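You operate a simulated robot arm through the tools that you are given. There is no shell and no other tool.

The job below is to be done with a simulated robot arm. You get a single attempt, and the scene is never put back.

## Task
Put things in order on the top of the grey bench. At the end: the purple relay is on the grey plate; the blue lamp stands where the silver heat sink stood; the silver heat sink from the top of the grey bench stands where the green holed box stood; the green holed box from the top of the grey bench stands on top of the small brown carton; whatever was shut is shut again. Leave all else as you found it, and nothing knocked over.

Only the result counts: the job must be done as asked and must still hold three seconds after the hand-in. Knocking over, shifting, dropping, spilling or breaking anything else fails it.

## Robot
A 7-joint arm with a two-finger parallel gripper, fixed in place. Base frame: the origin is at the foot of the arm, x ahead of it, y to its left, z up; the work surface is at about z = 0. Units: m, rad, N and s.
With the tool pointing down near the work surface it reaches from about 0.24 to 0.62 m from the base axis. Its first joint turns from -1.152 to 1.152 rad. Payload 2.6 kg.
The TCP is the grasp point between the finger pads, 0.03 m short of the fingertips. In the tool frame z runs along the fingers and y along their closing line. The gripper opens to 0.094 m. The fingers are 0.028 m wide and 0.01 m thick; the gripper's body (0.05 by 0.096 m) begins 0.055 m behind the TCP.
Orientation is that of the tool frame in the base frame, as a unit quaternion [x, y, z, w]. With the fingers straight down and closing along the base's y, the tool's x points along the base's -x, its y along +y and its z along -z.

## Interface
- The arm moves only by the tool apply_moves. Its argument "deltas" is a list of rows, each an object (a shift or turn left out is 0, a gripper value left out holds the last) with "linear": the shift along the base's x, y, z in m, a list of three; "delta_rot": the turn, a rotation vector about the base's x, y, z in rad, a list of three. In form: [{"linear": [x, y, z], "delta_rot": [wx, wy, wz]}, ...]. A call has 1 to 20 rows; each row shifts and turns the commanded pose from where the row before left it. "grip" is the opening, from 0 (shut) to 1 (fully open), set as the call begins (left out, the last holds). Each row takes 0.2 s and may step no farther than 0.05 m and 0.15 rad from the row before; otherwise, or with a gripper value out of range, the whole call is refused. A pose out of reach is approached as far as the arm can. The call stops where the force on the tool passes 40 N (or 10 N more than at its start, if that is more) or the arm is blocked; 0.2 s more then pass. The fingers move at their own pace (about 0.072 m/s each) and stop on an object; they squeeze with about 26 N. The grip force told is the motor's: it shows also when the fingers shut on nothing. Time passes only in rows, and 0.2 s behind the last, so rows that do not move let the fingers close. The reply holds the time, the measured pose of the TCP, the force on the tool along the base axes, the opening and the grip force, in the units named above and with some noise, with the torque about the TCP (base axes, N m) and any sound that the robot's microphone picked up.
- Cameras (640 x 400 px; columns grow to the right, rows downward): "scene" is fixed at [0.0419, 0.4519, 0.5433]; the picture's right is [-0.60, -0.80, 0.00], its down [-0.61, 0.45, -0.65] and it looks along [0.52, -0.39, -0.76] (base axes); focal length 319 px, centre (320, 200). "wrist" rides on the gripper at [0.076, 0.014, -0.102] in the tool frame; the picture's right is [-0.18, 0.98, 0.00], its down [-0.75, -0.14, -0.64] and it looks along [-0.63, -0.12, 0.77] (tool axes); focal length 243 px, centre (320, 200). There is no depth. A picture from a camera that has moved, and an enlarged one, comes with that camera's place and axes in the base frame and with its lens.
- grab_frame(camera): a new picture of that camera. No time passes.
- close_up(camera, box): a new picture of the part [left, top, right, bottom] of that camera's present view, enlarged. No time passes.
- finish_job(): hands the job in; it is judged then, once.

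Nothing tells you positions but the pictures and the camera data. Unless the task says otherwise, let go and move clear before handing in.

The tools are called after "Emit:" by a JSON object that holds its "api" and its "payload". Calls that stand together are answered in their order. apply_moves: Moves the arm, as the interface text tells. Its arguments: {"type":"object","properties":{"deltas":{"type":"array"},"grip":{"type":"number"}},"required":["deltas"]} The other tools are called the same way: grab_frame (camera) takes a picture; close_up (camera, box) takes an enlarged picture of a part of a camera's view; finish_job () hands the job in.

At the start:

```text
time_s: 0.0
tool_pos: [0.2149, 0.2022, 0.2026]
ee_rot: [-0.001, 1.0, 0.0, 0.0]
ft_force: [0.5, -0.8, 0.5]
torque: [-0.01, -0.02, -0.01]
gripper_width: 0.0941
grasp_force: 0.0
```

scene: 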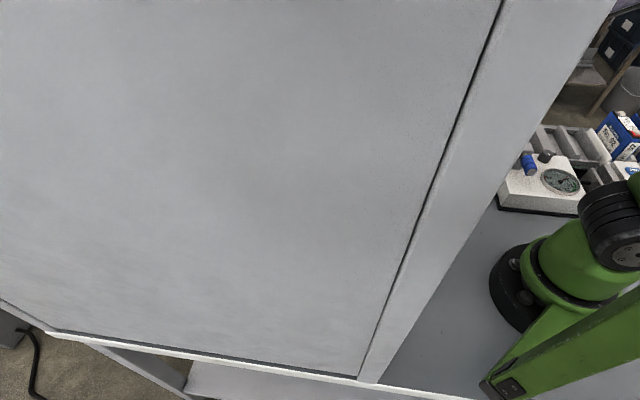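
wrist: 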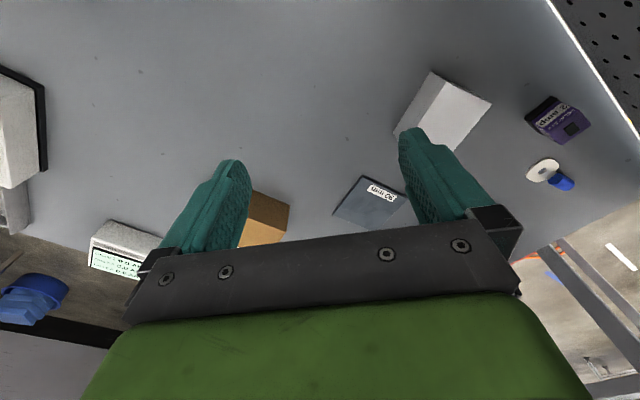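

The scene camera is mostly blocked by a grey panel, and the wrist view shows part of the bench with a brown box, a plate, a white box and a purple item. I'll take closer looks before moving.

Emit:
{"api": "close_up", "payload": {"camera": "wrist", "box": [380, 40, 640, 210]}}

Emit:
{"api": "close_up", "payload": {"camera": "wrist", "box": [0, 50, 300, 340]}}

Emit:
{"api": "close_up", "payload": {"camera": "scene", "box": [440, 80, 640, 240]}}

Emit:
{"api": "grab_frame", "payload": {"camera": "scene"}}

```text
2.35 times, centred on (510, 125) of wrist
camera zoom: at [0.1395, 0.2156, 0.3066], right [0.18, 0.98, 0.0], down [0.75, -0.14, 0.64], along [0.63, -0.12, -0.77], focal length 571 px, centre (-127, 376)
```

zoom: 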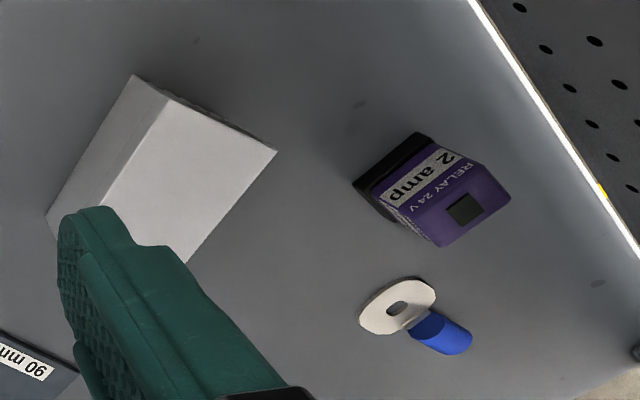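

```text
1.38 times, centred on (150, 195) of wrist
camera zoom: at [0.1395, 0.2156, 0.3066], right [0.18, 0.98, 0.0], down [0.75, -0.14, 0.64], along [0.63, -0.12, -0.77], focal length 335 px, centre (554, 207)
```

zoom: 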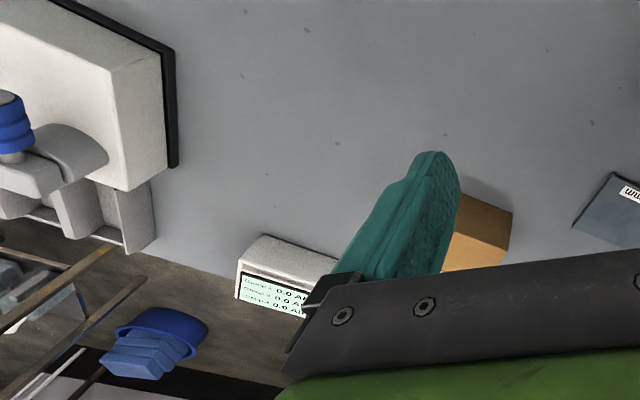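

```text
2.50 times, centred on (540, 160) of scene
camera zoom: at [0.0419, 0.4519, 0.5433], right [-0.6, -0.8, 0.0], down [-0.61, 0.45, -0.65], along [0.52, -0.39, -0.76], focal length 798 px, centre (-230, 300)
```

zoom: 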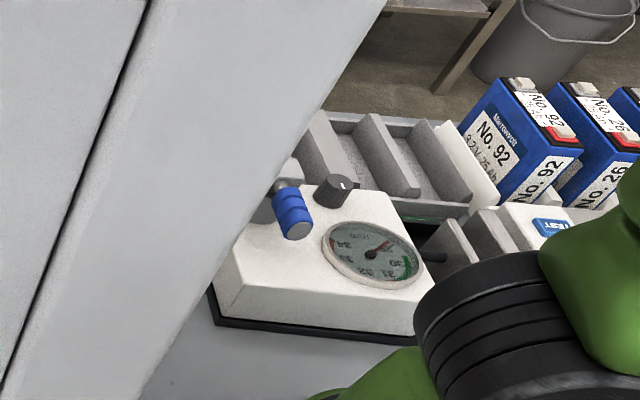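

```text
taken
```

scene: 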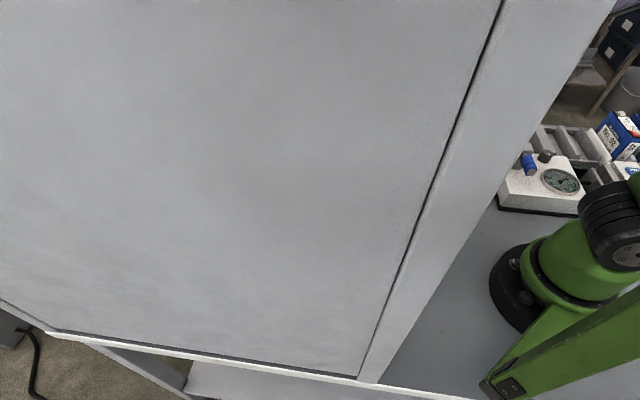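

The scene camera sits behind a tall panel standing along the bench's diagonal edge (about y = x + 0.25), so I'll work from the wrist camera. I'll lift the arm well clear of everything to survey the whole bench.

Emit:
{"api": "apply_moves", "payload": {"deltas": [{"linear": [0, 0, 0.045]}, {"linear": [0, 0, 0.045]}, {"linear": [0, 0, 0.045]}, {"linear": [0, 0, 0.045]}, {"linear": [0.0, -0.045, 0]}, {"linear": [0.0, -0.045, 0]}], "grip": 1}}

Emit:
{"api": "grab_frame", "payload": {"camera": "wrist"}}

Emit:
{"api": "grab_frame", "payload": {"camera": "scene"}}

```text
time_s: 0.7
tool_pos: [0.1726, 0.1636, 0.2351]
ee_rot: [0.001, 0.992, -0.081, -0.092]
ft_force: [-0.1, 0.0, 1.1]
torque: [0.0, 0.01, -0.01]
gripper_width: 0.0941
grasp_force: 0.0
stopped in row 3: the arm was blocked; the commanded pose is now the measured one
```

```text
taken
camera wrist: at [0.1165, 0.1941, 0.3472], right [0.17, 0.97, -0.19], down [0.86, -0.05, 0.51], along [0.48, -0.25, -0.84], focal length 243 px, centre (320, 200)
```

wrist: 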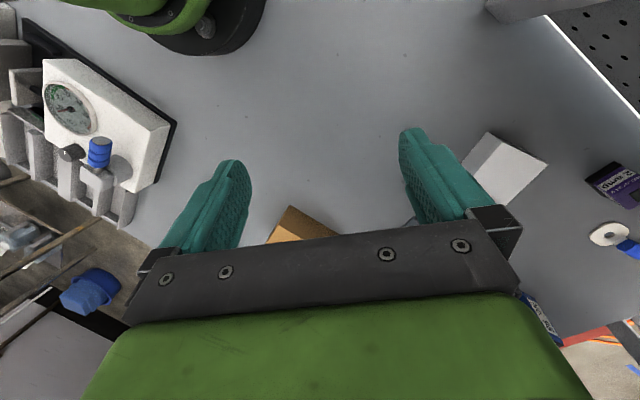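

```text
taken
```

scene: 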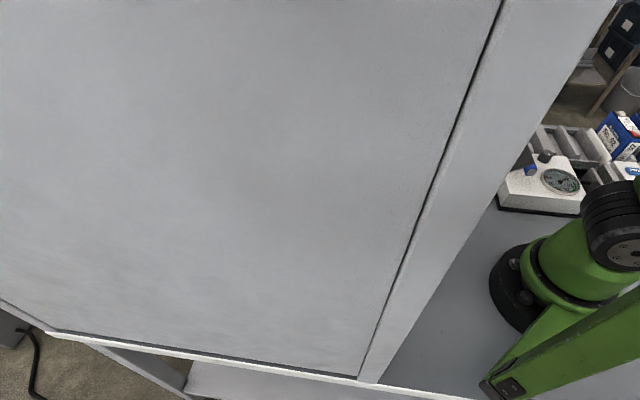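

The lift was stopped because that spot is too close to the base to go higher. I'll move outward and straighten the tool again.

Emit:
{"api": "apply_moves", "payload": {"deltas": [{"linear": [0.04, -0.01, 0.0], "delta_rot": [0.054, -0.061, 0.001]}, {"linear": [0.04, -0.01, 0.01], "delta_rot": [0.054, -0.061, 0.001]}, {"linear": [0.04, -0.01, 0.02], "delta_rot": [0.054, -0.062, 0]}, {"linear": [0.02, -0.01, 0.03]}, {"linear": [0.02, -0.01, 0.03]}]}}

Emit:
{"api": "grab_frame", "payload": {"camera": "wrist"}}

```text
time_s: 1.7
tool_pos: [0.2668, 0.1079, 0.2399]
ee_rot: [-0.001, 0.996, -0.035, -0.083]
ft_force: [0.2, 0.5, 0.0]
torque: [-0.01, -0.02, 0.02]
gripper_width: 0.0937
grasp_force: 0.0
stopped in row 5: the arm was blocked; the commanded pose is now the measured one
```

```text
taken
camera wrist: at [0.2083, 0.1295, 0.3523], right [0.18, 0.98, -0.1], down [0.85, -0.1, 0.52], along [0.5, -0.17, -0.85], focal length 243 px, centre (320, 200)
```

wrist: 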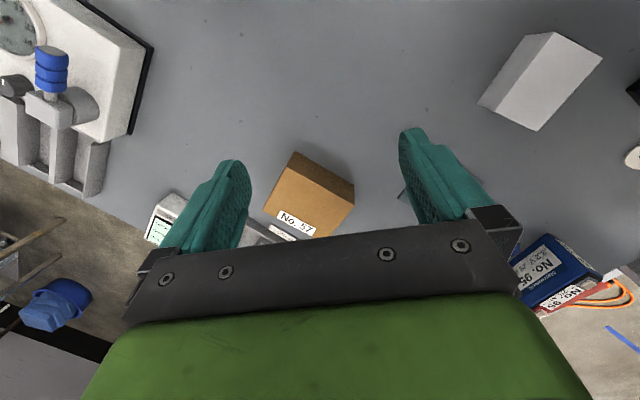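

The height limit seems to depend on how far out the arm is. I'll go outward first, then straighten and rise.

Emit:
{"api": "apply_moves", "payload": {"deltas": [{"linear": [0.045, 0, 0]}, {"linear": [0.045, 0, 0], "delta_rot": [0.035, -0.083, -0.001]}, {"linear": [0.045, 0, 0], "delta_rot": [0.035, -0.083, -0.001]}, {"linear": [0.02, 0, 0.03]}, {"linear": [0, 0, 0.04]}]}}

Emit:
{"api": "grab_frame", "payload": {"camera": "wrist"}}

```text
time_s: 2.9
tool_pos: [0.4222, 0.1086, 0.3083]
ee_rot: [0.001, 1.0, 0.001, 0.0]
ft_force: [-1.0, -0.2, 0.2]
torque: [-0.02, 0.01, 0.01]
gripper_width: 0.0942
grasp_force: 0.1
```

```text
taken
camera wrist: at [0.345, 0.1225, 0.4114], right [0.19, 0.98, 0.0], down [0.75, -0.14, 0.64], along [0.63, -0.12, -0.77], focal length 243 px, centre (320, 200)
```

wrist: 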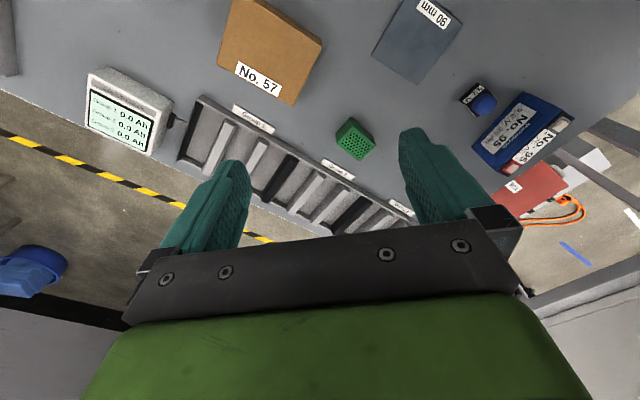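

Now the brown carton (No. 57), grey plate, blue lamp, green holed box, battery rack and a battery are in view. I still need the heat sink, so I'll zoom in and look around.

Emit:
{"api": "close_up", "payload": {"camera": "wrist", "box": [300, 0, 640, 240]}}

Emit:
{"api": "close_up", "payload": {"camera": "wrist", "box": [60, 0, 440, 240]}}

```text
1.67 times, centred on (470, 120) of wrist
camera zoom: at [0.345, 0.1225, 0.4114], right [0.19, 0.98, 0.0], down [0.75, -0.14, 0.64], along [0.63, -0.12, -0.77], focal length 404 px, centre (70, 333)
```

zoom: 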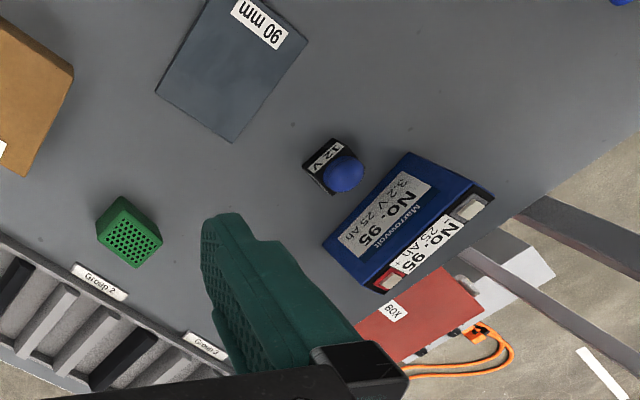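

```text
1.67 times, centred on (250, 120) of wrist
camera zoom: at [0.345, 0.1225, 0.4114], right [0.19, 0.98, 0.0], down [0.75, -0.14, 0.64], along [0.63, -0.12, -0.77], focal length 404 px, centre (437, 333)
```

zoom: 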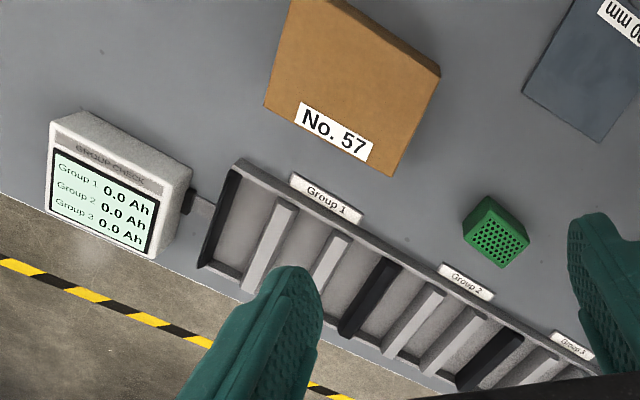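

The heat sink isn't visible yet. I'll turn the tool so that the camera looks toward +y (white box and panel area).

Emit:
{"api": "apply_moves", "payload": {"deltas": [{"delta_rot": [0, 0, 0.14]}, {"delta_rot": [0, 0, 0.14]}, {"delta_rot": [0, 0, 0.14]}, {"delta_rot": [0, 0, 0.14]}, {"delta_rot": [0, 0, 0.14]}, {"delta_rot": [0, 0, 0.14]}, {"delta_rot": [0, 0, 0.14]}, {"delta_rot": [0, 0, 0.14]}]}}

Emit:
{"api": "grab_frame", "payload": {"camera": "wrist"}}

```text
time_s: 4.7
tool_pos: [0.4211, 0.1102, 0.3089]
ee_rot: [-0.531, 0.847, 0.001, 0.0]
ft_force: [0.1, 0.0, 0.2]
torque: [0.03, -0.01, 0.0]
gripper_width: 0.094
grasp_force: 0.0
```

```text
taken
camera wrist: at [0.3755, 0.0459, 0.4126], right [-0.81, 0.59, 0.0], down [0.46, 0.62, 0.64], along [0.38, 0.52, -0.77], focal length 243 px, centre (320, 200)
```

wrist: 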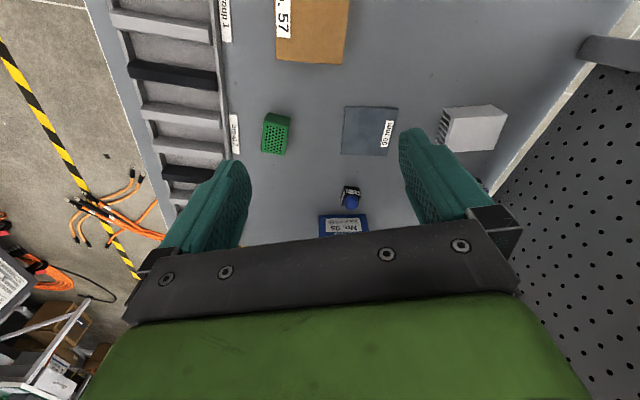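

The whitish block near the panel shows slits on one side — it may be the heat sink. Zooming in.

Emit:
{"api": "close_up", "payload": {"camera": "wrist", "box": [400, 70, 560, 190]}}

Emit:
{"api": "close_up", "payload": {"camera": "wrist", "box": [220, 0, 420, 240]}}

```text
3.33 times, centred on (480, 130) of wrist
camera zoom: at [0.3755, 0.0459, 0.4126], right [-0.81, 0.59, 0.0], down [0.46, 0.62, 0.64], along [0.38, 0.52, -0.77], focal length 809 px, centre (-213, 433)
```

zoom: 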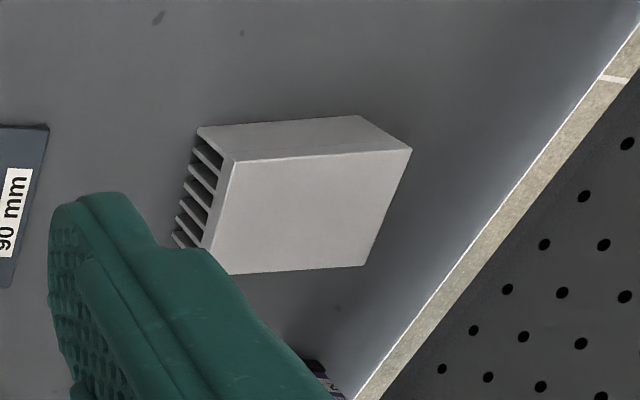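

```text
1.67 times, centred on (320, 120) of wrist
camera zoom: at [0.3755, 0.0459, 0.4126], right [-0.81, 0.59, 0.0], down [0.46, 0.62, 0.64], along [0.38, 0.52, -0.77], focal length 404 px, centre (320, 333)
```

zoom: 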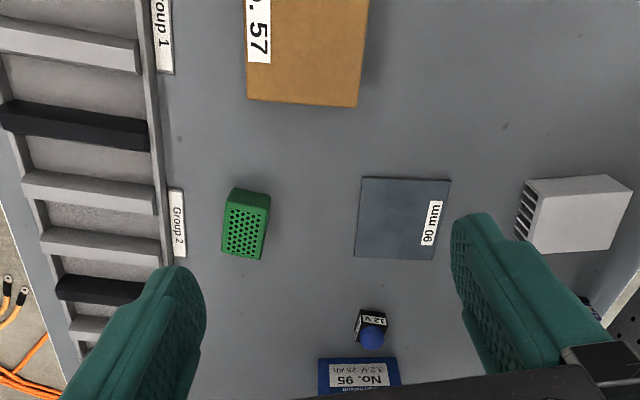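

The silver finned block is the heat sink (about (0.26, 0.33)). Next I'll turn to look squarely toward the panel to see the relay, ring terminal and heat sink.

Emit:
{"api": "apply_moves", "payload": {"deltas": [{"linear": [0, 0.035, 0], "delta_rot": [0, 0, 0.14]}, {"linear": [0, 0.035, 0], "delta_rot": [0, 0, 0.14]}, {"linear": [0, 0.035, 0], "delta_rot": [0, 0, 0.14]}, {"linear": [0, 0.025, 0], "delta_rot": [0, 0, 0.14]}, {"delta_rot": [0, 0, 0.14]}, {"delta_rot": [0, 0, 0.14]}, {"delta_rot": [0, 0, 0.14]}, {"delta_rot": [0, 0, 0.14]}, {"delta_rot": [0, 0, 0.116]}]}}

Emit:
{"api": "grab_frame", "payload": {"camera": "wrist"}}

```text
time_s: 5.7
tool_pos: [0.4301, 0.2175, 0.3359]
ee_rot: [0.728, -0.685, 0.023, -0.028]
ft_force: [0.5, -0.1, 0.8]
torque: [-0.04, 0.04, 0.0]
gripper_width: 0.0939
grasp_force: 0.1
stopped in row 5: the force on the tool passed its limit at 84 N (the readings are from after the stop); the commanded pose is now the measured one
```

```text
taken
camera wrist: at [0.413, 0.1387, 0.4385], right [-0.99, 0.13, -0.07], down [0.05, 0.76, 0.65], along [0.14, 0.64, -0.75], focal length 243 px, centre (320, 200)
```

wrist: 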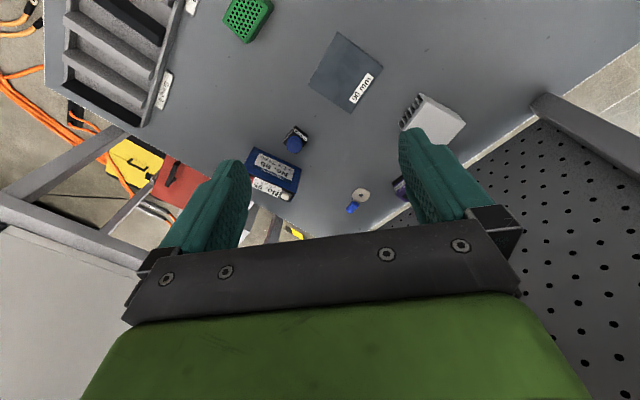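

The motion stopped with a force spike and the gripper got shifted; readings are calm now, and the objects below look undisturbed. I'll check the scene view and back away before investigating what's up there.

Emit:
{"api": "grab_frame", "payload": {"camera": "scene"}}

Emit:
{"api": "close_up", "payload": {"camera": "wrist", "box": [200, 0, 520, 240]}}

Emit:
{"api": "close_up", "payload": {"camera": "wrist", "box": [0, 0, 320, 240]}}

```text
taken
```

scene: 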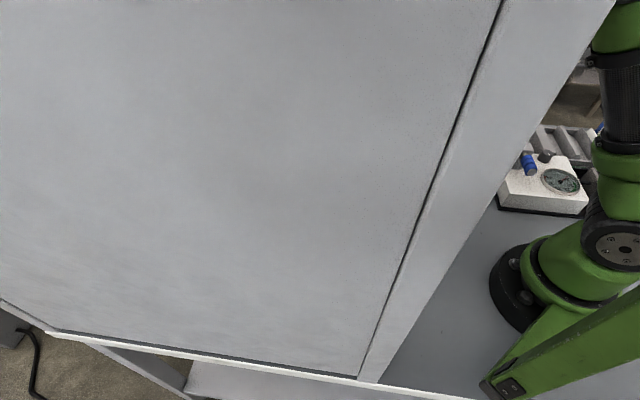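

```text
1.67 times, centred on (360, 120) of wrist
camera zoom: at [0.413, 0.1387, 0.4385], right [-0.99, 0.13, -0.07], down [0.05, 0.76, 0.65], along [0.14, 0.64, -0.75], focal length 404 px, centre (253, 333)
```

zoom: 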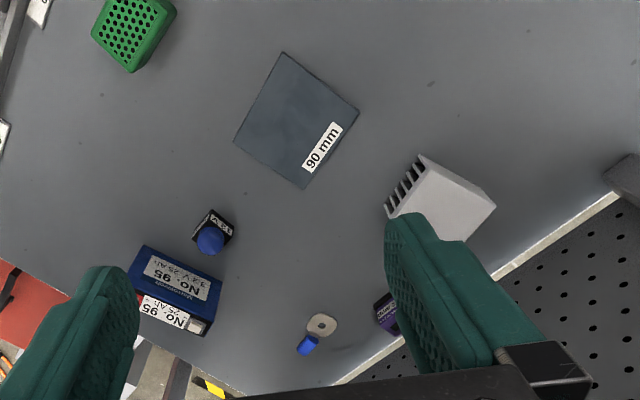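

```text
1.67 times, centred on (160, 120) of wrist
camera zoom: at [0.413, 0.1387, 0.4385], right [-0.99, 0.13, -0.07], down [0.05, 0.76, 0.65], along [0.14, 0.64, -0.75], focal length 404 px, centre (587, 333)
```

zoom: 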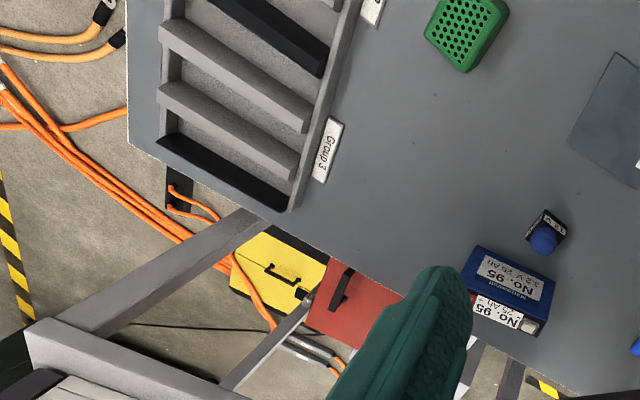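

The bench below looks untouched; the spike came at the end of the turn, likely a wrist-joint limit. I'll turn back a bit, straighten the tool and check that it follows normally.

Emit:
{"api": "apply_moves", "payload": {"deltas": [{"linear": [-0.003, -0.009, -0.005], "delta_rot": [0, 0.036, -0.116]}, {"linear": [-0.003, -0.009, -0.005], "delta_rot": [0, 0.036, -0.116]}, {"linear": [0, 0, -0.01]}, {"linear": [0, 0, 0]}]}}

```text
time_s: 6.7
tool_pos: [0.4246, 0.2031, 0.3297]
ee_rot: [-0.645, 0.764, -0.004, 0.017]
ft_force: [0.0, 0.8, 0.6]
torque: [0.01, -0.03, 0.0]
gripper_width: 0.0943
grasp_force: 0.0
```

The pose is still a little off from what was commanded, so I'll turn back further and check.

Emit:
{"api": "apply_moves", "payload": {"deltas": [{"linear": [0, 0, -0.005], "delta_rot": [0, 0.0, -0.14]}, {"linear": [0, 0, -0.005], "delta_rot": [0, 0.0, -0.14]}, {"linear": [0, 0, -0.005], "delta_rot": [0, 0.0, -0.14]}, {"linear": [0, 0, 0]}]}}

Emit:
{"api": "grab_frame", "payload": {"camera": "wrist"}}

```text
time_s: 7.9
tool_pos: [0.4304, 0.1972, 0.3267]
ee_rot: [-0.465, 0.885, -0.001, 0.034]
ft_force: [0.2, 0.1, 0.2]
torque: [0.01, 0.02, -0.01]
gripper_width: 0.0941
grasp_force: 0.1
stopped in row 4: the arm was blocked; the commanded pose is now the measured one
```

```text
taken
camera wrist: at [0.3697, 0.14, 0.4251], right [-0.7, 0.71, -0.03], down [0.5, 0.52, 0.69], along [0.5, 0.47, -0.72], focal length 243 px, centre (320, 200)
```

wrist: 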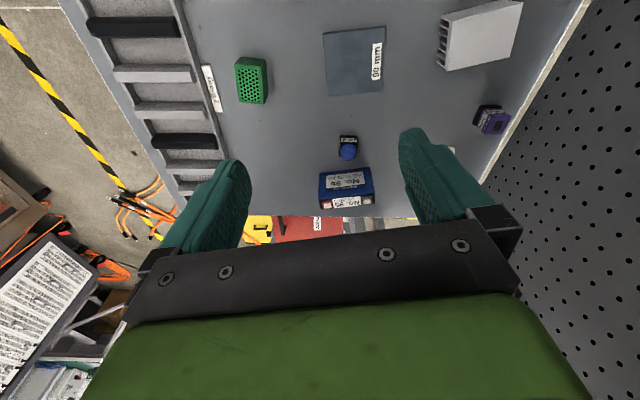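

The arm says it's blocked, though the tool feels no force. I'll look at the arm itself in the scene view.

Emit:
{"api": "close_up", "payload": {"camera": "scene", "box": [440, 0, 640, 400]}}

Emit:
{"api": "close_up", "payload": {"camera": "wrist", "box": [400, 0, 640, 220]}}

```text
1.00 times, centred on (540, 200) of scene (not enlarged: the box is as wide or as high as the picture)
camera zoom: at [0.0417, 0.4518, 0.5433], right [-0.6, -0.8, 0.0], down [-0.61, 0.45, -0.65], along [0.52, -0.39, -0.76], focal length 319 px, centre (100, 200)
```

zoom: 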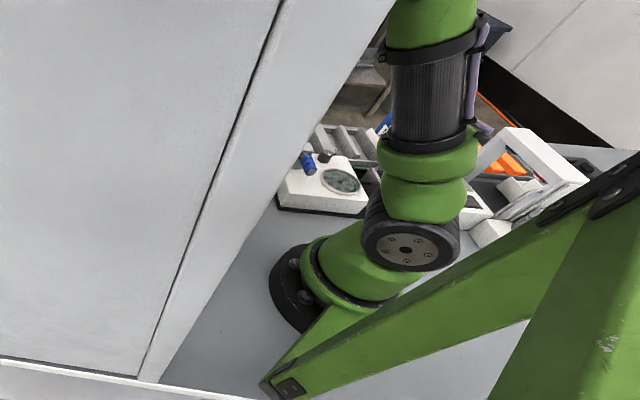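

```text
1.82 times, centred on (520, 110) of wrist
camera zoom: at [0.3697, 0.14, 0.4251], right [-0.7, 0.71, -0.03], down [0.5, 0.52, 0.69], along [0.5, 0.47, -0.72], focal length 441 px, centre (-44, 364)
```

zoom: 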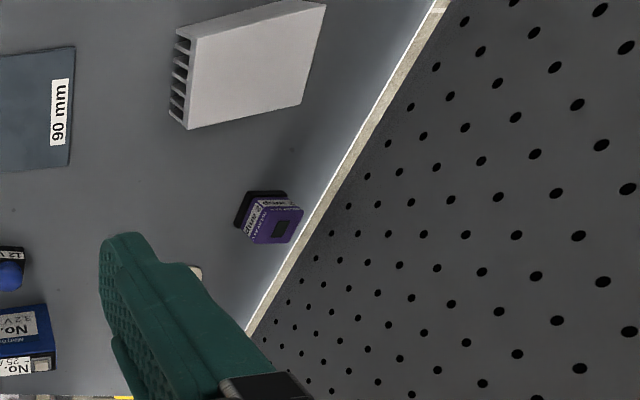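

The enlarged view can extend beyond the picture edge. I'll use that to see the arm and what it may be touching.

Emit:
{"api": "close_up", "payload": {"camera": "scene", "box": [636, 0, 640, 400]}}

Emit:
{"api": "close_up", "payload": {"camera": "scene", "box": [0, 0, 640, 4]}}

Emit:
{"api": "close_up", "payload": {"camera": "wrist", "box": [636, 0, 640, 400]}}

Emit:
{"api": "close_up", "payload": {"camera": "wrist", "box": [0, 0, 4, 400]}}

Emit:
{"api": "close_up", "payload": {"camera": "wrist", "box": [0, 0, 640, 4]}}

```text
1.00 times, centred on (638, 200) of scene (not enlarged: the box is as wide or as high as the picture)
camera zoom: at [0.0417, 0.4518, 0.5433], right [-0.6, -0.8, 0.0], down [-0.61, 0.45, -0.65], along [0.52, -0.39, -0.76], focal length 319 px, centre (2, 200)
```

zoom: 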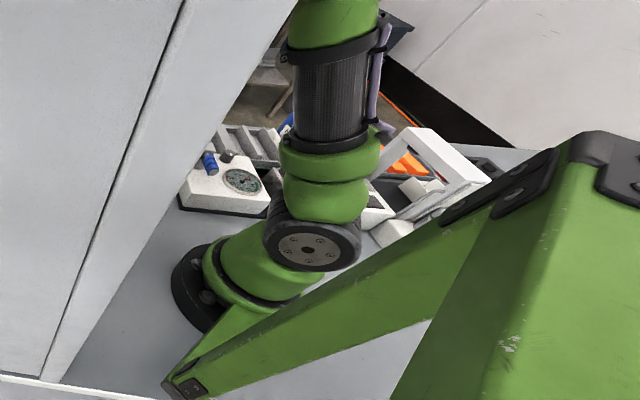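

```text
1.00 times, centred on (320, 2) of scene (not enlarged: the box is as wide or as high as the picture)
camera zoom: at [0.0417, 0.4518, 0.5433], right [-0.6, -0.8, 0.0], down [-0.61, 0.45, -0.65], along [0.52, -0.39, -0.76], focal length 319 px, centre (320, 398)
```

zoom: 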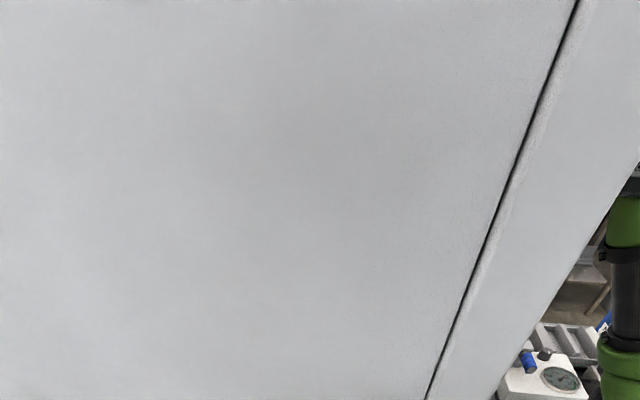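

```text
1.00 times, centred on (638, 200) of wrist (not enlarged: the box is as wide or as high as the picture)
camera zoom: at [0.3697, 0.14, 0.4251], right [-0.7, 0.71, -0.03], down [0.5, 0.52, 0.69], along [0.5, 0.47, -0.72], focal length 243 px, centre (2, 200)
```

zoom: 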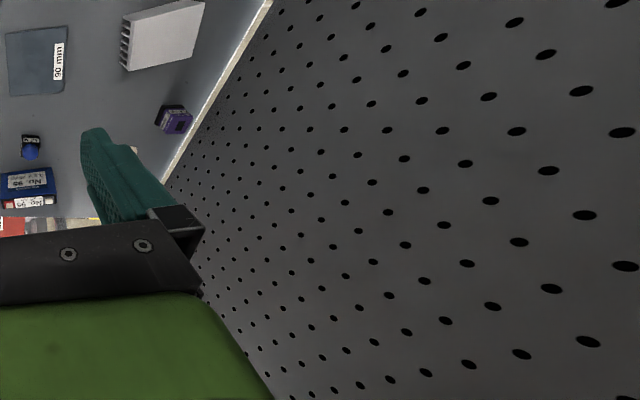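

```text
1.00 times, centred on (2, 200) of wrist (not enlarged: the box is as wide or as high as the picture)
camera zoom: at [0.3697, 0.14, 0.4251], right [-0.7, 0.71, -0.03], down [0.5, 0.52, 0.69], along [0.5, 0.47, -0.72], focal length 243 px, centre (638, 200)
```

zoom: 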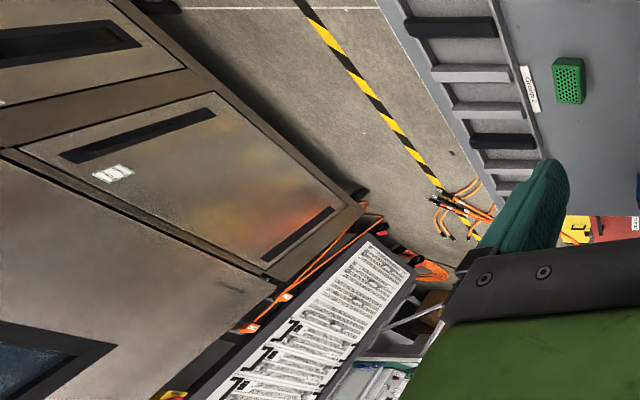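

```text
1.00 times, centred on (320, 2) of wrist (not enlarged: the box is as wide or as high as the picture)
camera zoom: at [0.3697, 0.14, 0.4251], right [-0.7, 0.71, -0.03], down [0.5, 0.52, 0.69], along [0.5, 0.47, -0.72], focal length 243 px, centre (320, 398)
```

zoom: 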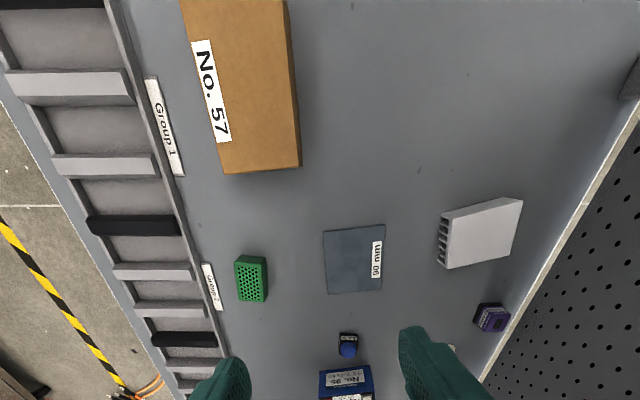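

The pegboard wall is clear now. I'll try to see the upper part of the arm beyond the picture's edge.

Emit:
{"api": "close_up", "payload": {"camera": "scene", "box": [500, -300, 1140, 100]}}

Emit:
{"api": "close_up", "payload": {"camera": "wrist", "box": [0, 396, 640, 400]}}

```text
refused: -300 is not a number from 0 to 400
```

```text
1.00 times, centred on (320, 398) of wrist (not enlarged: the box is as wide or as high as the picture)
camera zoom: at [0.3697, 0.14, 0.4251], right [-0.7, 0.71, -0.03], down [0.5, 0.52, 0.69], along [0.5, 0.47, -0.72], focal length 243 px, centre (320, 2)
```

zoom: 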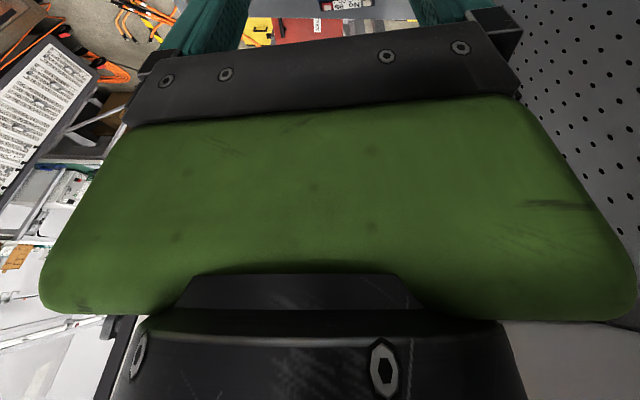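

There seems to be something light grey overhead near the panel. I'll ease back away from the panel (−y) and see how freely the arm moves.

Emit:
{"api": "apply_moves", "payload": {"deltas": [{"linear": [0, -0.02, 0]}, {"linear": [0, -0.02, 0]}, {"linear": [0, -0.02, 0]}, {"linear": [0, 0, 0]}]}}

Emit:
{"api": "close_up", "payload": {"camera": "scene", "box": [636, 0, 640, 400]}}

Emit:
{"api": "close_up", "payload": {"camera": "wrist", "box": [0, 396, 640, 400]}}

```text
time_s: 8.9
tool_pos: [0.4322, 0.1383, 0.3274]
ee_rot: [-0.465, 0.885, -0.002, 0.034]
ft_force: [-0.8, 1.0, -0.5]
torque: [0.03, -0.01, -0.02]
gripper_width: 0.094
grasp_force: 0.0
```

```text
1.00 times, centred on (638, 200) of scene (not enlarged: the box is as wide or as high as the picture)
camera zoom: at [0.0419, 0.4519, 0.5433], right [-0.6, -0.8, 0.0], down [-0.61, 0.45, -0.65], along [0.52, -0.39, -0.76], focal length 319 px, centre (2, 200)
```

zoom: 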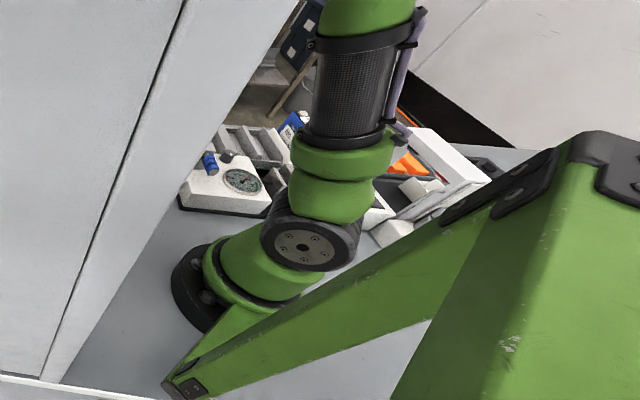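

```text
1.00 times, centred on (320, 398) of wrist (not enlarged: the box is as wide or as high as the picture)
camera zoom: at [0.3703, 0.0802, 0.4244], right [-0.7, 0.71, -0.02], down [0.5, 0.52, 0.69], along [0.5, 0.47, -0.72], focal length 243 px, centre (320, 2)
```

zoom: 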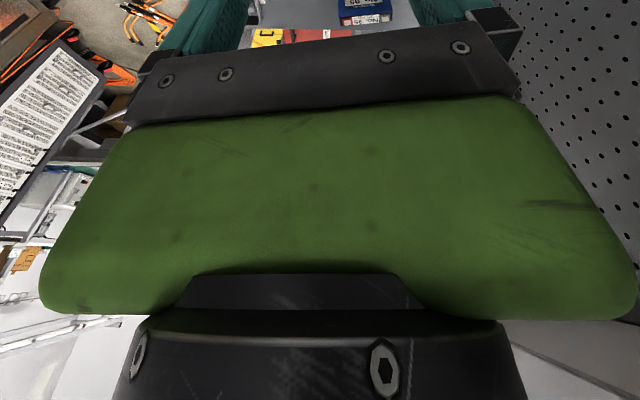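

Moving away works freely. Now I'll straighten the tilt and lower a bit.

Emit:
{"api": "apply_moves", "payload": {"deltas": [{"linear": [0, -0.02, -0.01], "delta_rot": [-0.014, 0.031, 0]}, {"linear": [0, -0.01, -0.02], "delta_rot": [-0.014, 0.031, 0]}, {"linear": [0, 0, -0.02]}, {"linear": [0, 0, 0]}]}}

Emit:
{"api": "close_up", "payload": {"camera": "wrist", "box": [636, 0, 640, 400]}}

Emit:
{"api": "close_up", "payload": {"camera": "wrist", "box": [0, 0, 640, 4]}}

```text
time_s: 9.9
tool_pos: [0.4309, 0.1095, 0.2764]
ee_rot: [-0.465, 0.885, 0.0, 0.0]
ft_force: [0.0, -0.3, 0.5]
torque: [0.0, -0.03, 0.03]
gripper_width: 0.094
grasp_force: 0.0
```

```text
1.00 times, centred on (638, 200) of wrist (not enlarged: the box is as wide or as high as the picture)
camera zoom: at [0.3768, 0.0541, 0.3796], right [-0.7, 0.71, 0.0], down [0.54, 0.54, 0.64], along [0.46, 0.45, -0.77], focal length 243 px, centre (2, 200)
```

zoom: 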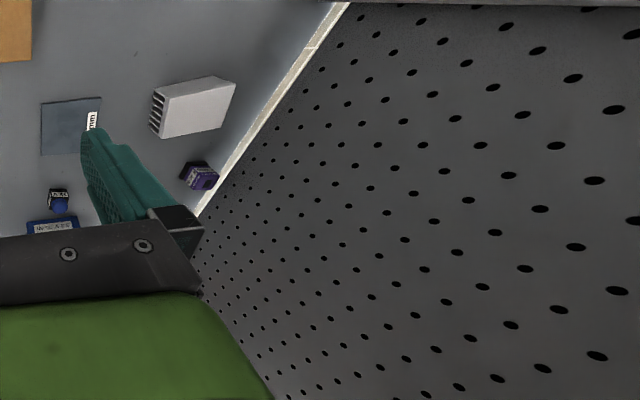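

```text
1.00 times, centred on (320, 2) of wrist (not enlarged: the box is as wide or as high as the picture)
camera zoom: at [0.3768, 0.0541, 0.3796], right [-0.7, 0.71, 0.0], down [0.54, 0.54, 0.64], along [0.46, 0.45, -0.77], focal length 243 px, centre (320, 398)
```

zoom: 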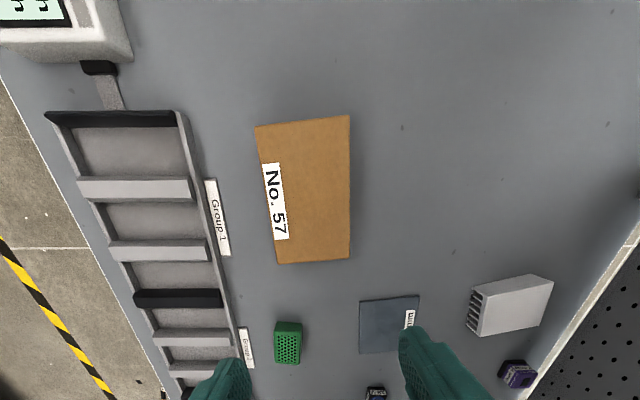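

The arm moves normally here. I'll roll the tool so the camera can look up along the panel and find what's overhead.

Emit:
{"api": "apply_moves", "payload": {"deltas": [{"delta_rot": [0.09, 0.09, 0]}, {"delta_rot": [0.09, 0.09, 0]}, {"delta_rot": [0.09, 0.09, 0]}, {"delta_rot": [0.09, 0.09, 0]}, {"delta_rot": [0, 0, 0]}]}}

Emit:
{"api": "close_up", "payload": {"camera": "wrist", "box": [636, 0, 640, 400]}}

Emit:
{"api": "grab_frame", "payload": {"camera": "wrist"}}

```text
time_s: 11.1
tool_pos: [0.4315, 0.1087, 0.2762]
ee_rot: [-0.45, 0.857, 0.241, -0.075]
ft_force: [0.0, -0.1, 0.9]
torque: [0.02, -0.01, 0.02]
gripper_width: 0.0937
grasp_force: 0.1
```

```text
1.00 times, centred on (638, 200) of wrist (not enlarged: the box is as wide or as high as the picture)
camera zoom: at [0.412, 0.0177, 0.3666], right [-0.61, 0.62, 0.49], down [0.77, 0.32, 0.56], along [0.19, 0.72, -0.67], focal length 243 px, centre (2, 200)
```

zoom: 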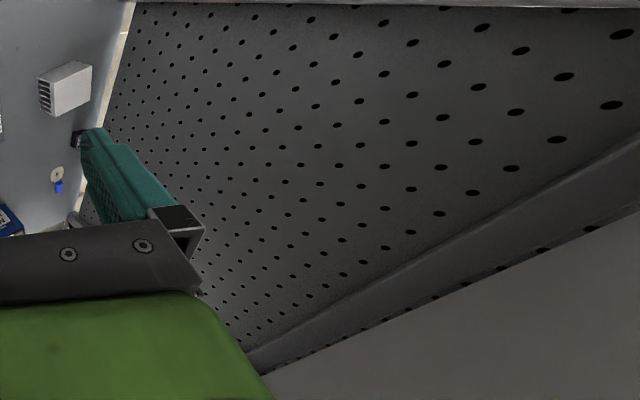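

```text
taken
camera wrist: at [0.412, 0.0177, 0.3666], right [-0.61, 0.62, 0.49], down [0.77, 0.32, 0.56], along [0.19, 0.72, -0.67], focal length 243 px, centre (320, 200)
```

wrist: 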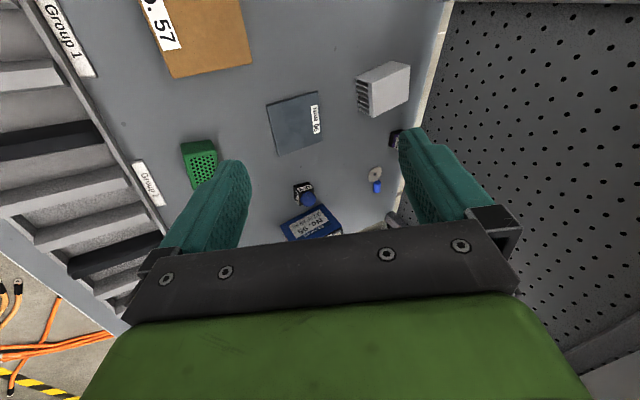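

There's a rail and a lighter surface above the pegboard, possibly the underside of a shelf. I'll roll a bit more to find its front edge.

Emit:
{"api": "apply_moves", "payload": {"deltas": [{"delta_rot": [0.09, 0.09, 0]}, {"delta_rot": [0.09, 0.09, 0]}, {"delta_rot": [0.09, 0.09, 0]}, {"delta_rot": [0, 0, 0]}]}}

Emit:
{"api": "close_up", "payload": {"camera": "wrist", "box": [636, 0, 640, 400]}}

Emit:
{"api": "close_up", "payload": {"camera": "wrist", "box": [0, 396, 640, 400]}}

```text
time_s: 12.1
tool_pos: [0.4308, 0.1081, 0.2751]
ee_rot: [-0.42, 0.798, 0.413, -0.128]
ft_force: [-0.3, -1.4, 1.1]
torque: [0.03, -0.03, -0.03]
gripper_width: 0.094
grasp_force: 0.1
```

```text
1.00 times, centred on (638, 200) of wrist (not enlarged: the box is as wide or as high as the picture)
camera zoom: at [0.4326, -0.0033, 0.3413], right [-0.44, 0.45, 0.78], down [0.9, 0.19, 0.4], along [0.03, 0.88, -0.48], focal length 243 px, centre (2, 200)
```

zoom: 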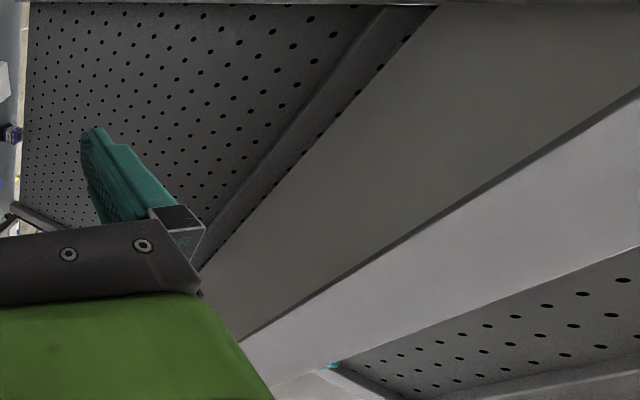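

```text
1.00 times, centred on (320, 398) of wrist (not enlarged: the box is as wide or as high as the picture)
camera zoom: at [0.4326, -0.0033, 0.3413], right [-0.44, 0.45, 0.78], down [0.9, 0.19, 0.4], along [0.03, 0.88, -0.48], focal length 243 px, centre (320, 2)
```

zoom: 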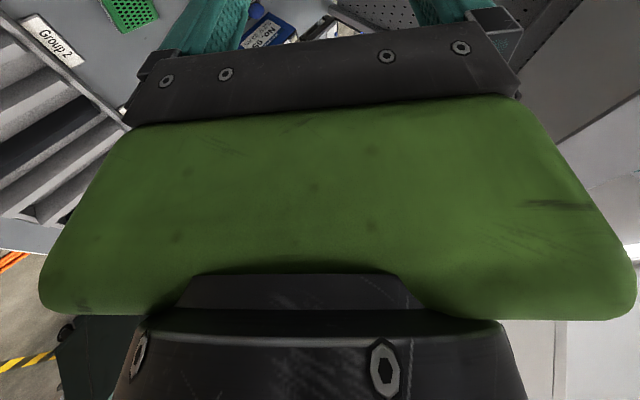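

Confirmed: a shelf overhangs the bench with its underside at about z = 0.48, out to about y − x = −0.085; that is what I touched. I'll stay low under it. Now I level the tool again and survey the other side of the bench.

Emit:
{"api": "apply_moves", "payload": {"deltas": [{"delta_rot": [-0.09, -0.09, 0]}, {"delta_rot": [-0.09, -0.09, 0]}, {"delta_rot": [-0.09, -0.09, 0]}, {"delta_rot": [-0.09, -0.09, 0]}, {"delta_rot": [-0.09, -0.09, 0]}, {"delta_rot": [-0.09, -0.09, 0]}, {"delta_rot": [-0.09, -0.09, 0]}, {"linear": [0, -0.03, 0], "delta_rot": [0, 0, -0.14]}, {"linear": [0, -0.03, 0], "delta_rot": [0, 0, -0.14]}, {"delta_rot": [0, 0, -0.14]}, {"delta_rot": [0, 0, -0.14]}, {"delta_rot": [0, 0, -0.14]}, {"delta_rot": [0, 0, -0.14]}, {"delta_rot": [0, 0, -0.127]}]}}

Emit:
{"api": "grab_frame", "payload": {"camera": "wrist"}}

Emit:
{"api": "close_up", "payload": {"camera": "wrist", "box": [0, 0, 640, 4]}}

Emit:
{"api": "close_up", "payload": {"camera": "wrist", "box": [0, 0, 4, 400]}}

```text
time_s: 15.1
tool_pos: [0.4315, 0.0481, 0.2761]
ee_rot: [0.002, 1.0, 0.0, -0.001]
ft_force: [-0.5, -0.1, -0.5]
torque: [-0.04, 0.0, 0.03]
gripper_width: 0.0939
grasp_force: 0.1
```

```text
taken
camera wrist: at [0.3549, 0.0623, 0.3791], right [0.19, 0.98, 0.0], down [0.75, -0.14, 0.64], along [0.63, -0.12, -0.77], focal length 243 px, centre (320, 200)
```

wrist: 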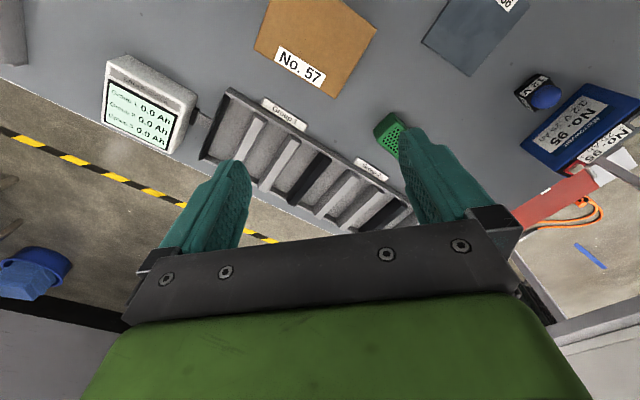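

```text
1.00 times, centred on (320, 2) of wrist (not enlarged: the box is as wide or as high as the picture)
camera zoom: at [0.3549, 0.0623, 0.3791], right [0.19, 0.98, 0.0], down [0.75, -0.14, 0.64], along [0.63, -0.12, -0.77], focal length 243 px, centre (320, 398)
```

zoom: 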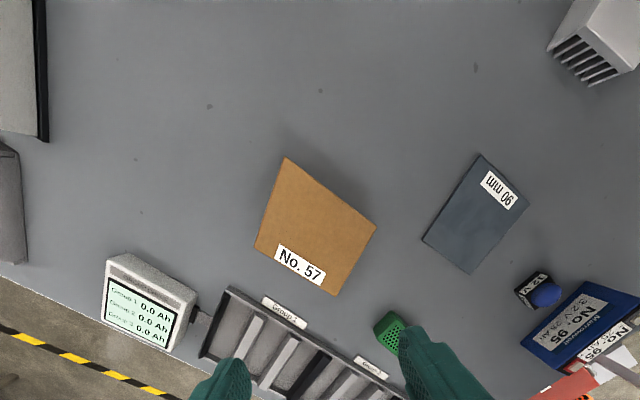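

```text
1.00 times, centred on (2, 200) of wrist (not enlarged: the box is as wide or as high as the picture)
camera zoom: at [0.3549, 0.0623, 0.3791], right [0.19, 0.98, 0.0], down [0.75, -0.14, 0.64], along [0.63, -0.12, -0.77], focal length 243 px, centre (638, 200)
```

zoom: 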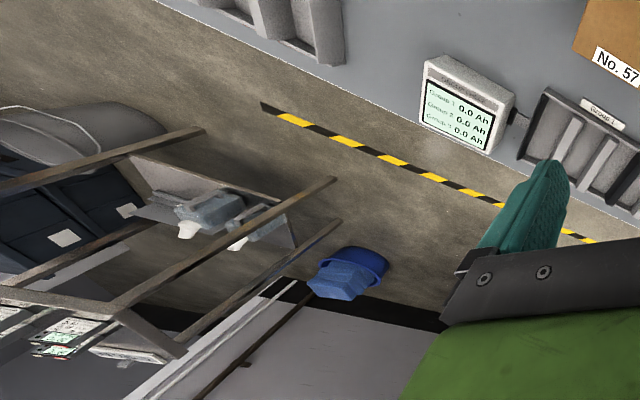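

Good overview now: carton at about (0.389, 0.050), plate at about (0.416, 0.248). I'll move closer with an angled view to measure the green box and its neighbours precisely.

Emit:
{"api": "apply_moves", "payload": {"deltas": [{"linear": [0.02, 0, -0.02], "delta_rot": [0, 0, 0.14]}, {"linear": [0.02, 0, -0.02], "delta_rot": [0, 0, 0.14]}, {"linear": [0, 0, -0.02], "delta_rot": [0, 0, 0.14]}, {"delta_rot": [0, 0, 0.14]}, {"delta_rot": [0, 0, 0.14]}, {"delta_rot": [0, 0, 0.089]}, {"delta_rot": [0, 0, 0]}]}}

Emit:
{"api": "grab_frame", "payload": {"camera": "wrist"}}

Emit:
{"api": "close_up", "payload": {"camera": "wrist", "box": [240, 80, 400, 180]}}

Emit:
{"api": "close_up", "payload": {"camera": "wrist", "box": [0, 0, 640, 4]}}

```text
time_s: 16.7
tool_pos: [0.4711, 0.0477, 0.2157]
ee_rot: [-0.385, 0.923, 0.0, 0.0]
ft_force: [0.7, 0.4, -0.6]
torque: [-0.02, 0.0, -0.01]
gripper_width: 0.0939
grasp_force: 0.1
```

```text
taken
camera wrist: at [0.4076, 0.004, 0.3191], right [-0.57, 0.82, 0.0], down [0.63, 0.44, 0.64], along [0.53, 0.36, -0.77], focal length 243 px, centre (320, 200)
```

wrist: 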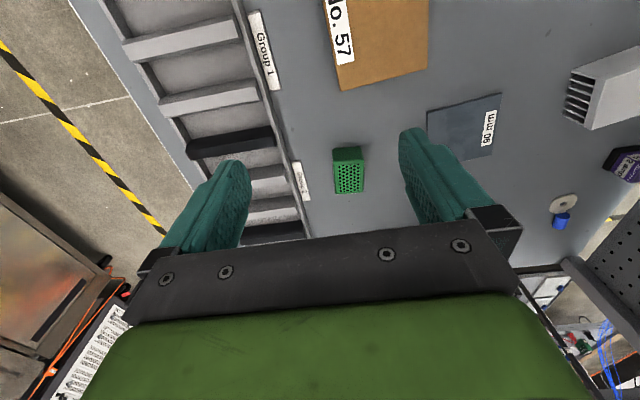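

```text
4.00 times, centred on (320, 130) of wrist
camera zoom: at [0.4076, 0.004, 0.3191], right [-0.57, 0.82, 0.0], down [0.63, 0.44, 0.64], along [0.53, 0.36, -0.77], focal length 970 px, centre (320, 480)
```

zoom: 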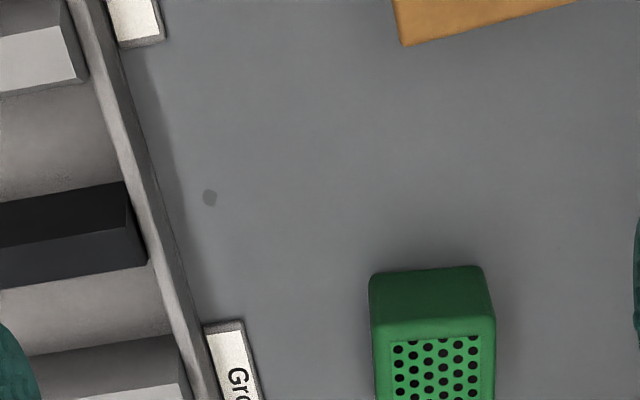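

```text
1.00 times, centred on (320, 2) of wrist (not enlarged: the box is as wide or as high as the picture)
camera zoom: at [0.4076, 0.004, 0.3191], right [-0.57, 0.82, 0.0], down [0.63, 0.44, 0.64], along [0.53, 0.36, -0.77], focal length 243 px, centre (320, 398)
```

zoom: 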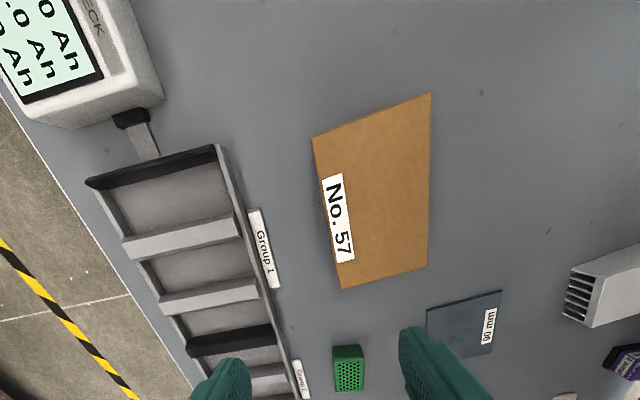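

Emit:
{"api": "close_up", "payload": {"camera": "wrist", "box": [290, 130, 402, 200]}}

Emit:
{"api": "close_up", "payload": {"camera": "wrist", "box": [540, 130, 640, 250]}}

Emit:
{"api": "close_up", "payload": {"camera": "wrist", "box": [636, 0, 640, 400]}}

```text
5.71 times, centred on (346, 165) of wrist
camera zoom: at [0.4076, 0.004, 0.3191], right [-0.57, 0.82, 0.0], down [0.63, 0.44, 0.64], along [0.53, 0.36, -0.77], focal length 1386 px, centre (171, 400)
```

zoom: 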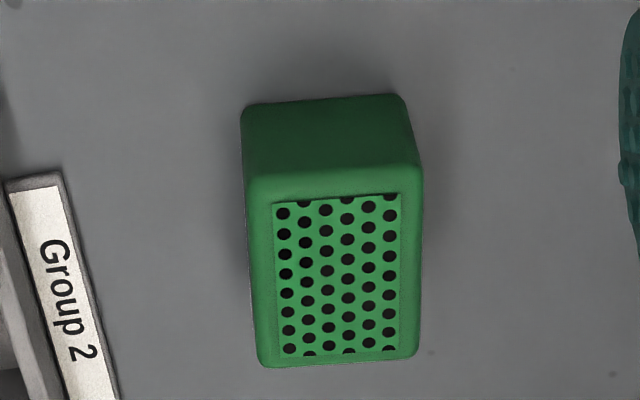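

```text
3.33 times, centred on (590, 190) of wrist
camera zoom: at [0.4076, 0.004, 0.3191], right [-0.57, 0.82, 0.0], down [0.63, 0.44, 0.64], along [0.53, 0.36, -0.77], focal length 809 px, centre (-580, 233)
```

zoom: 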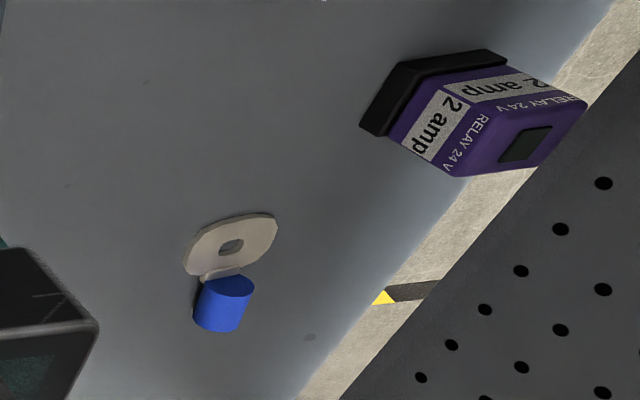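

```text
1.00 times, centred on (638, 200) of wrist (not enlarged: the box is as wide or as high as the picture)
camera zoom: at [0.4076, 0.004, 0.3191], right [-0.57, 0.82, 0.0], down [0.63, 0.44, 0.64], along [0.53, 0.36, -0.77], focal length 243 px, centre (2, 200)
```

zoom: 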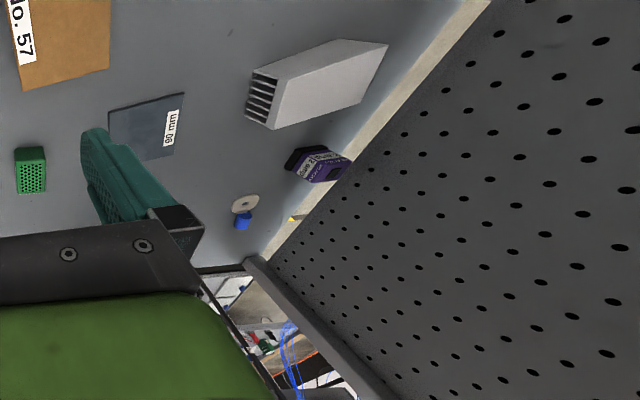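

The green holed box measures about 0.041 × 0.057 × 0.034 m at (0.545, 0.150), with its long side at about 40°. The carton top is at about z = 0.06, centred near (0.388, 0.050). I'll move above the green box with partly opened fingers.

Emit:
{"api": "apply_moves", "payload": {"deltas": [{"linear": [0.0184, 0.0255, -0.02], "delta_rot": [0, 0, -0.083]}, {"linear": [0.0184, 0.0255, -0.02]}, {"linear": [0.0184, 0.0255, -0.02]}, {"linear": [0.0184, 0.0255, -0.02]}, {"linear": [0, 0, -0.01]}, {"linear": [0, 0, 0]}], "grip": 0.68}}

Emit:
{"api": "grab_frame", "payload": {"camera": "wrist"}}

Emit:
{"api": "close_up", "payload": {"camera": "wrist", "box": [180, 120, 480, 300]}}

```text
time_s: 18.1
tool_pos: [0.5441, 0.1507, 0.1247]
ee_rot: [-0.345, 0.939, -0.002, 0.001]
ft_force: [-0.1, 0.2, -0.7]
torque: [0.03, -0.02, 0.0]
gripper_width: 0.0639
grasp_force: 0.0
```

```text
taken
camera wrist: at [0.4779, 0.1117, 0.229], right [-0.5, 0.87, 0.0], down [0.66, 0.38, 0.64], along [0.56, 0.32, -0.77], focal length 243 px, centre (320, 200)
```

wrist: 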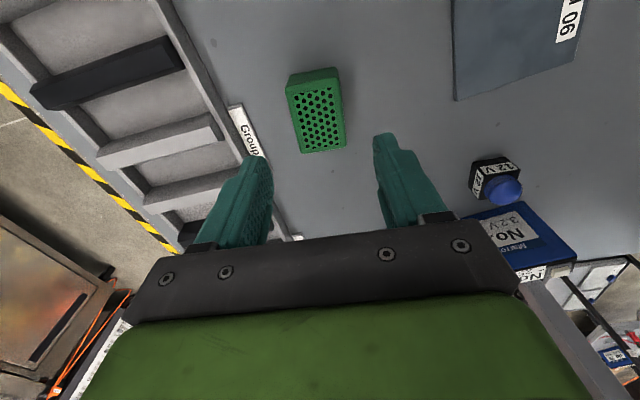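

```text
2.13 times, centred on (330, 210) of wrist
camera zoom: at [0.4779, 0.1117, 0.229], right [-0.5, 0.87, 0.0], down [0.66, 0.38, 0.64], along [0.56, 0.32, -0.77], focal length 518 px, centre (299, 179)
```

zoom: 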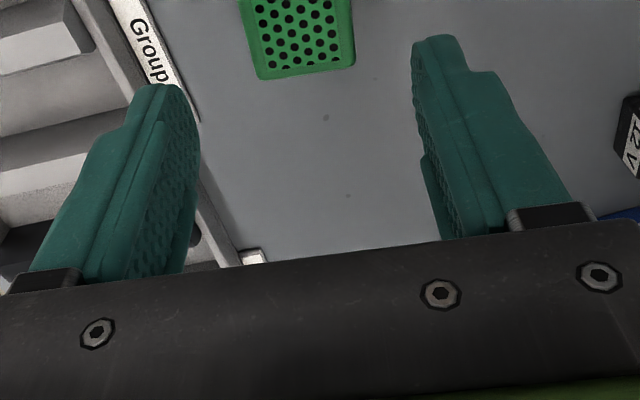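

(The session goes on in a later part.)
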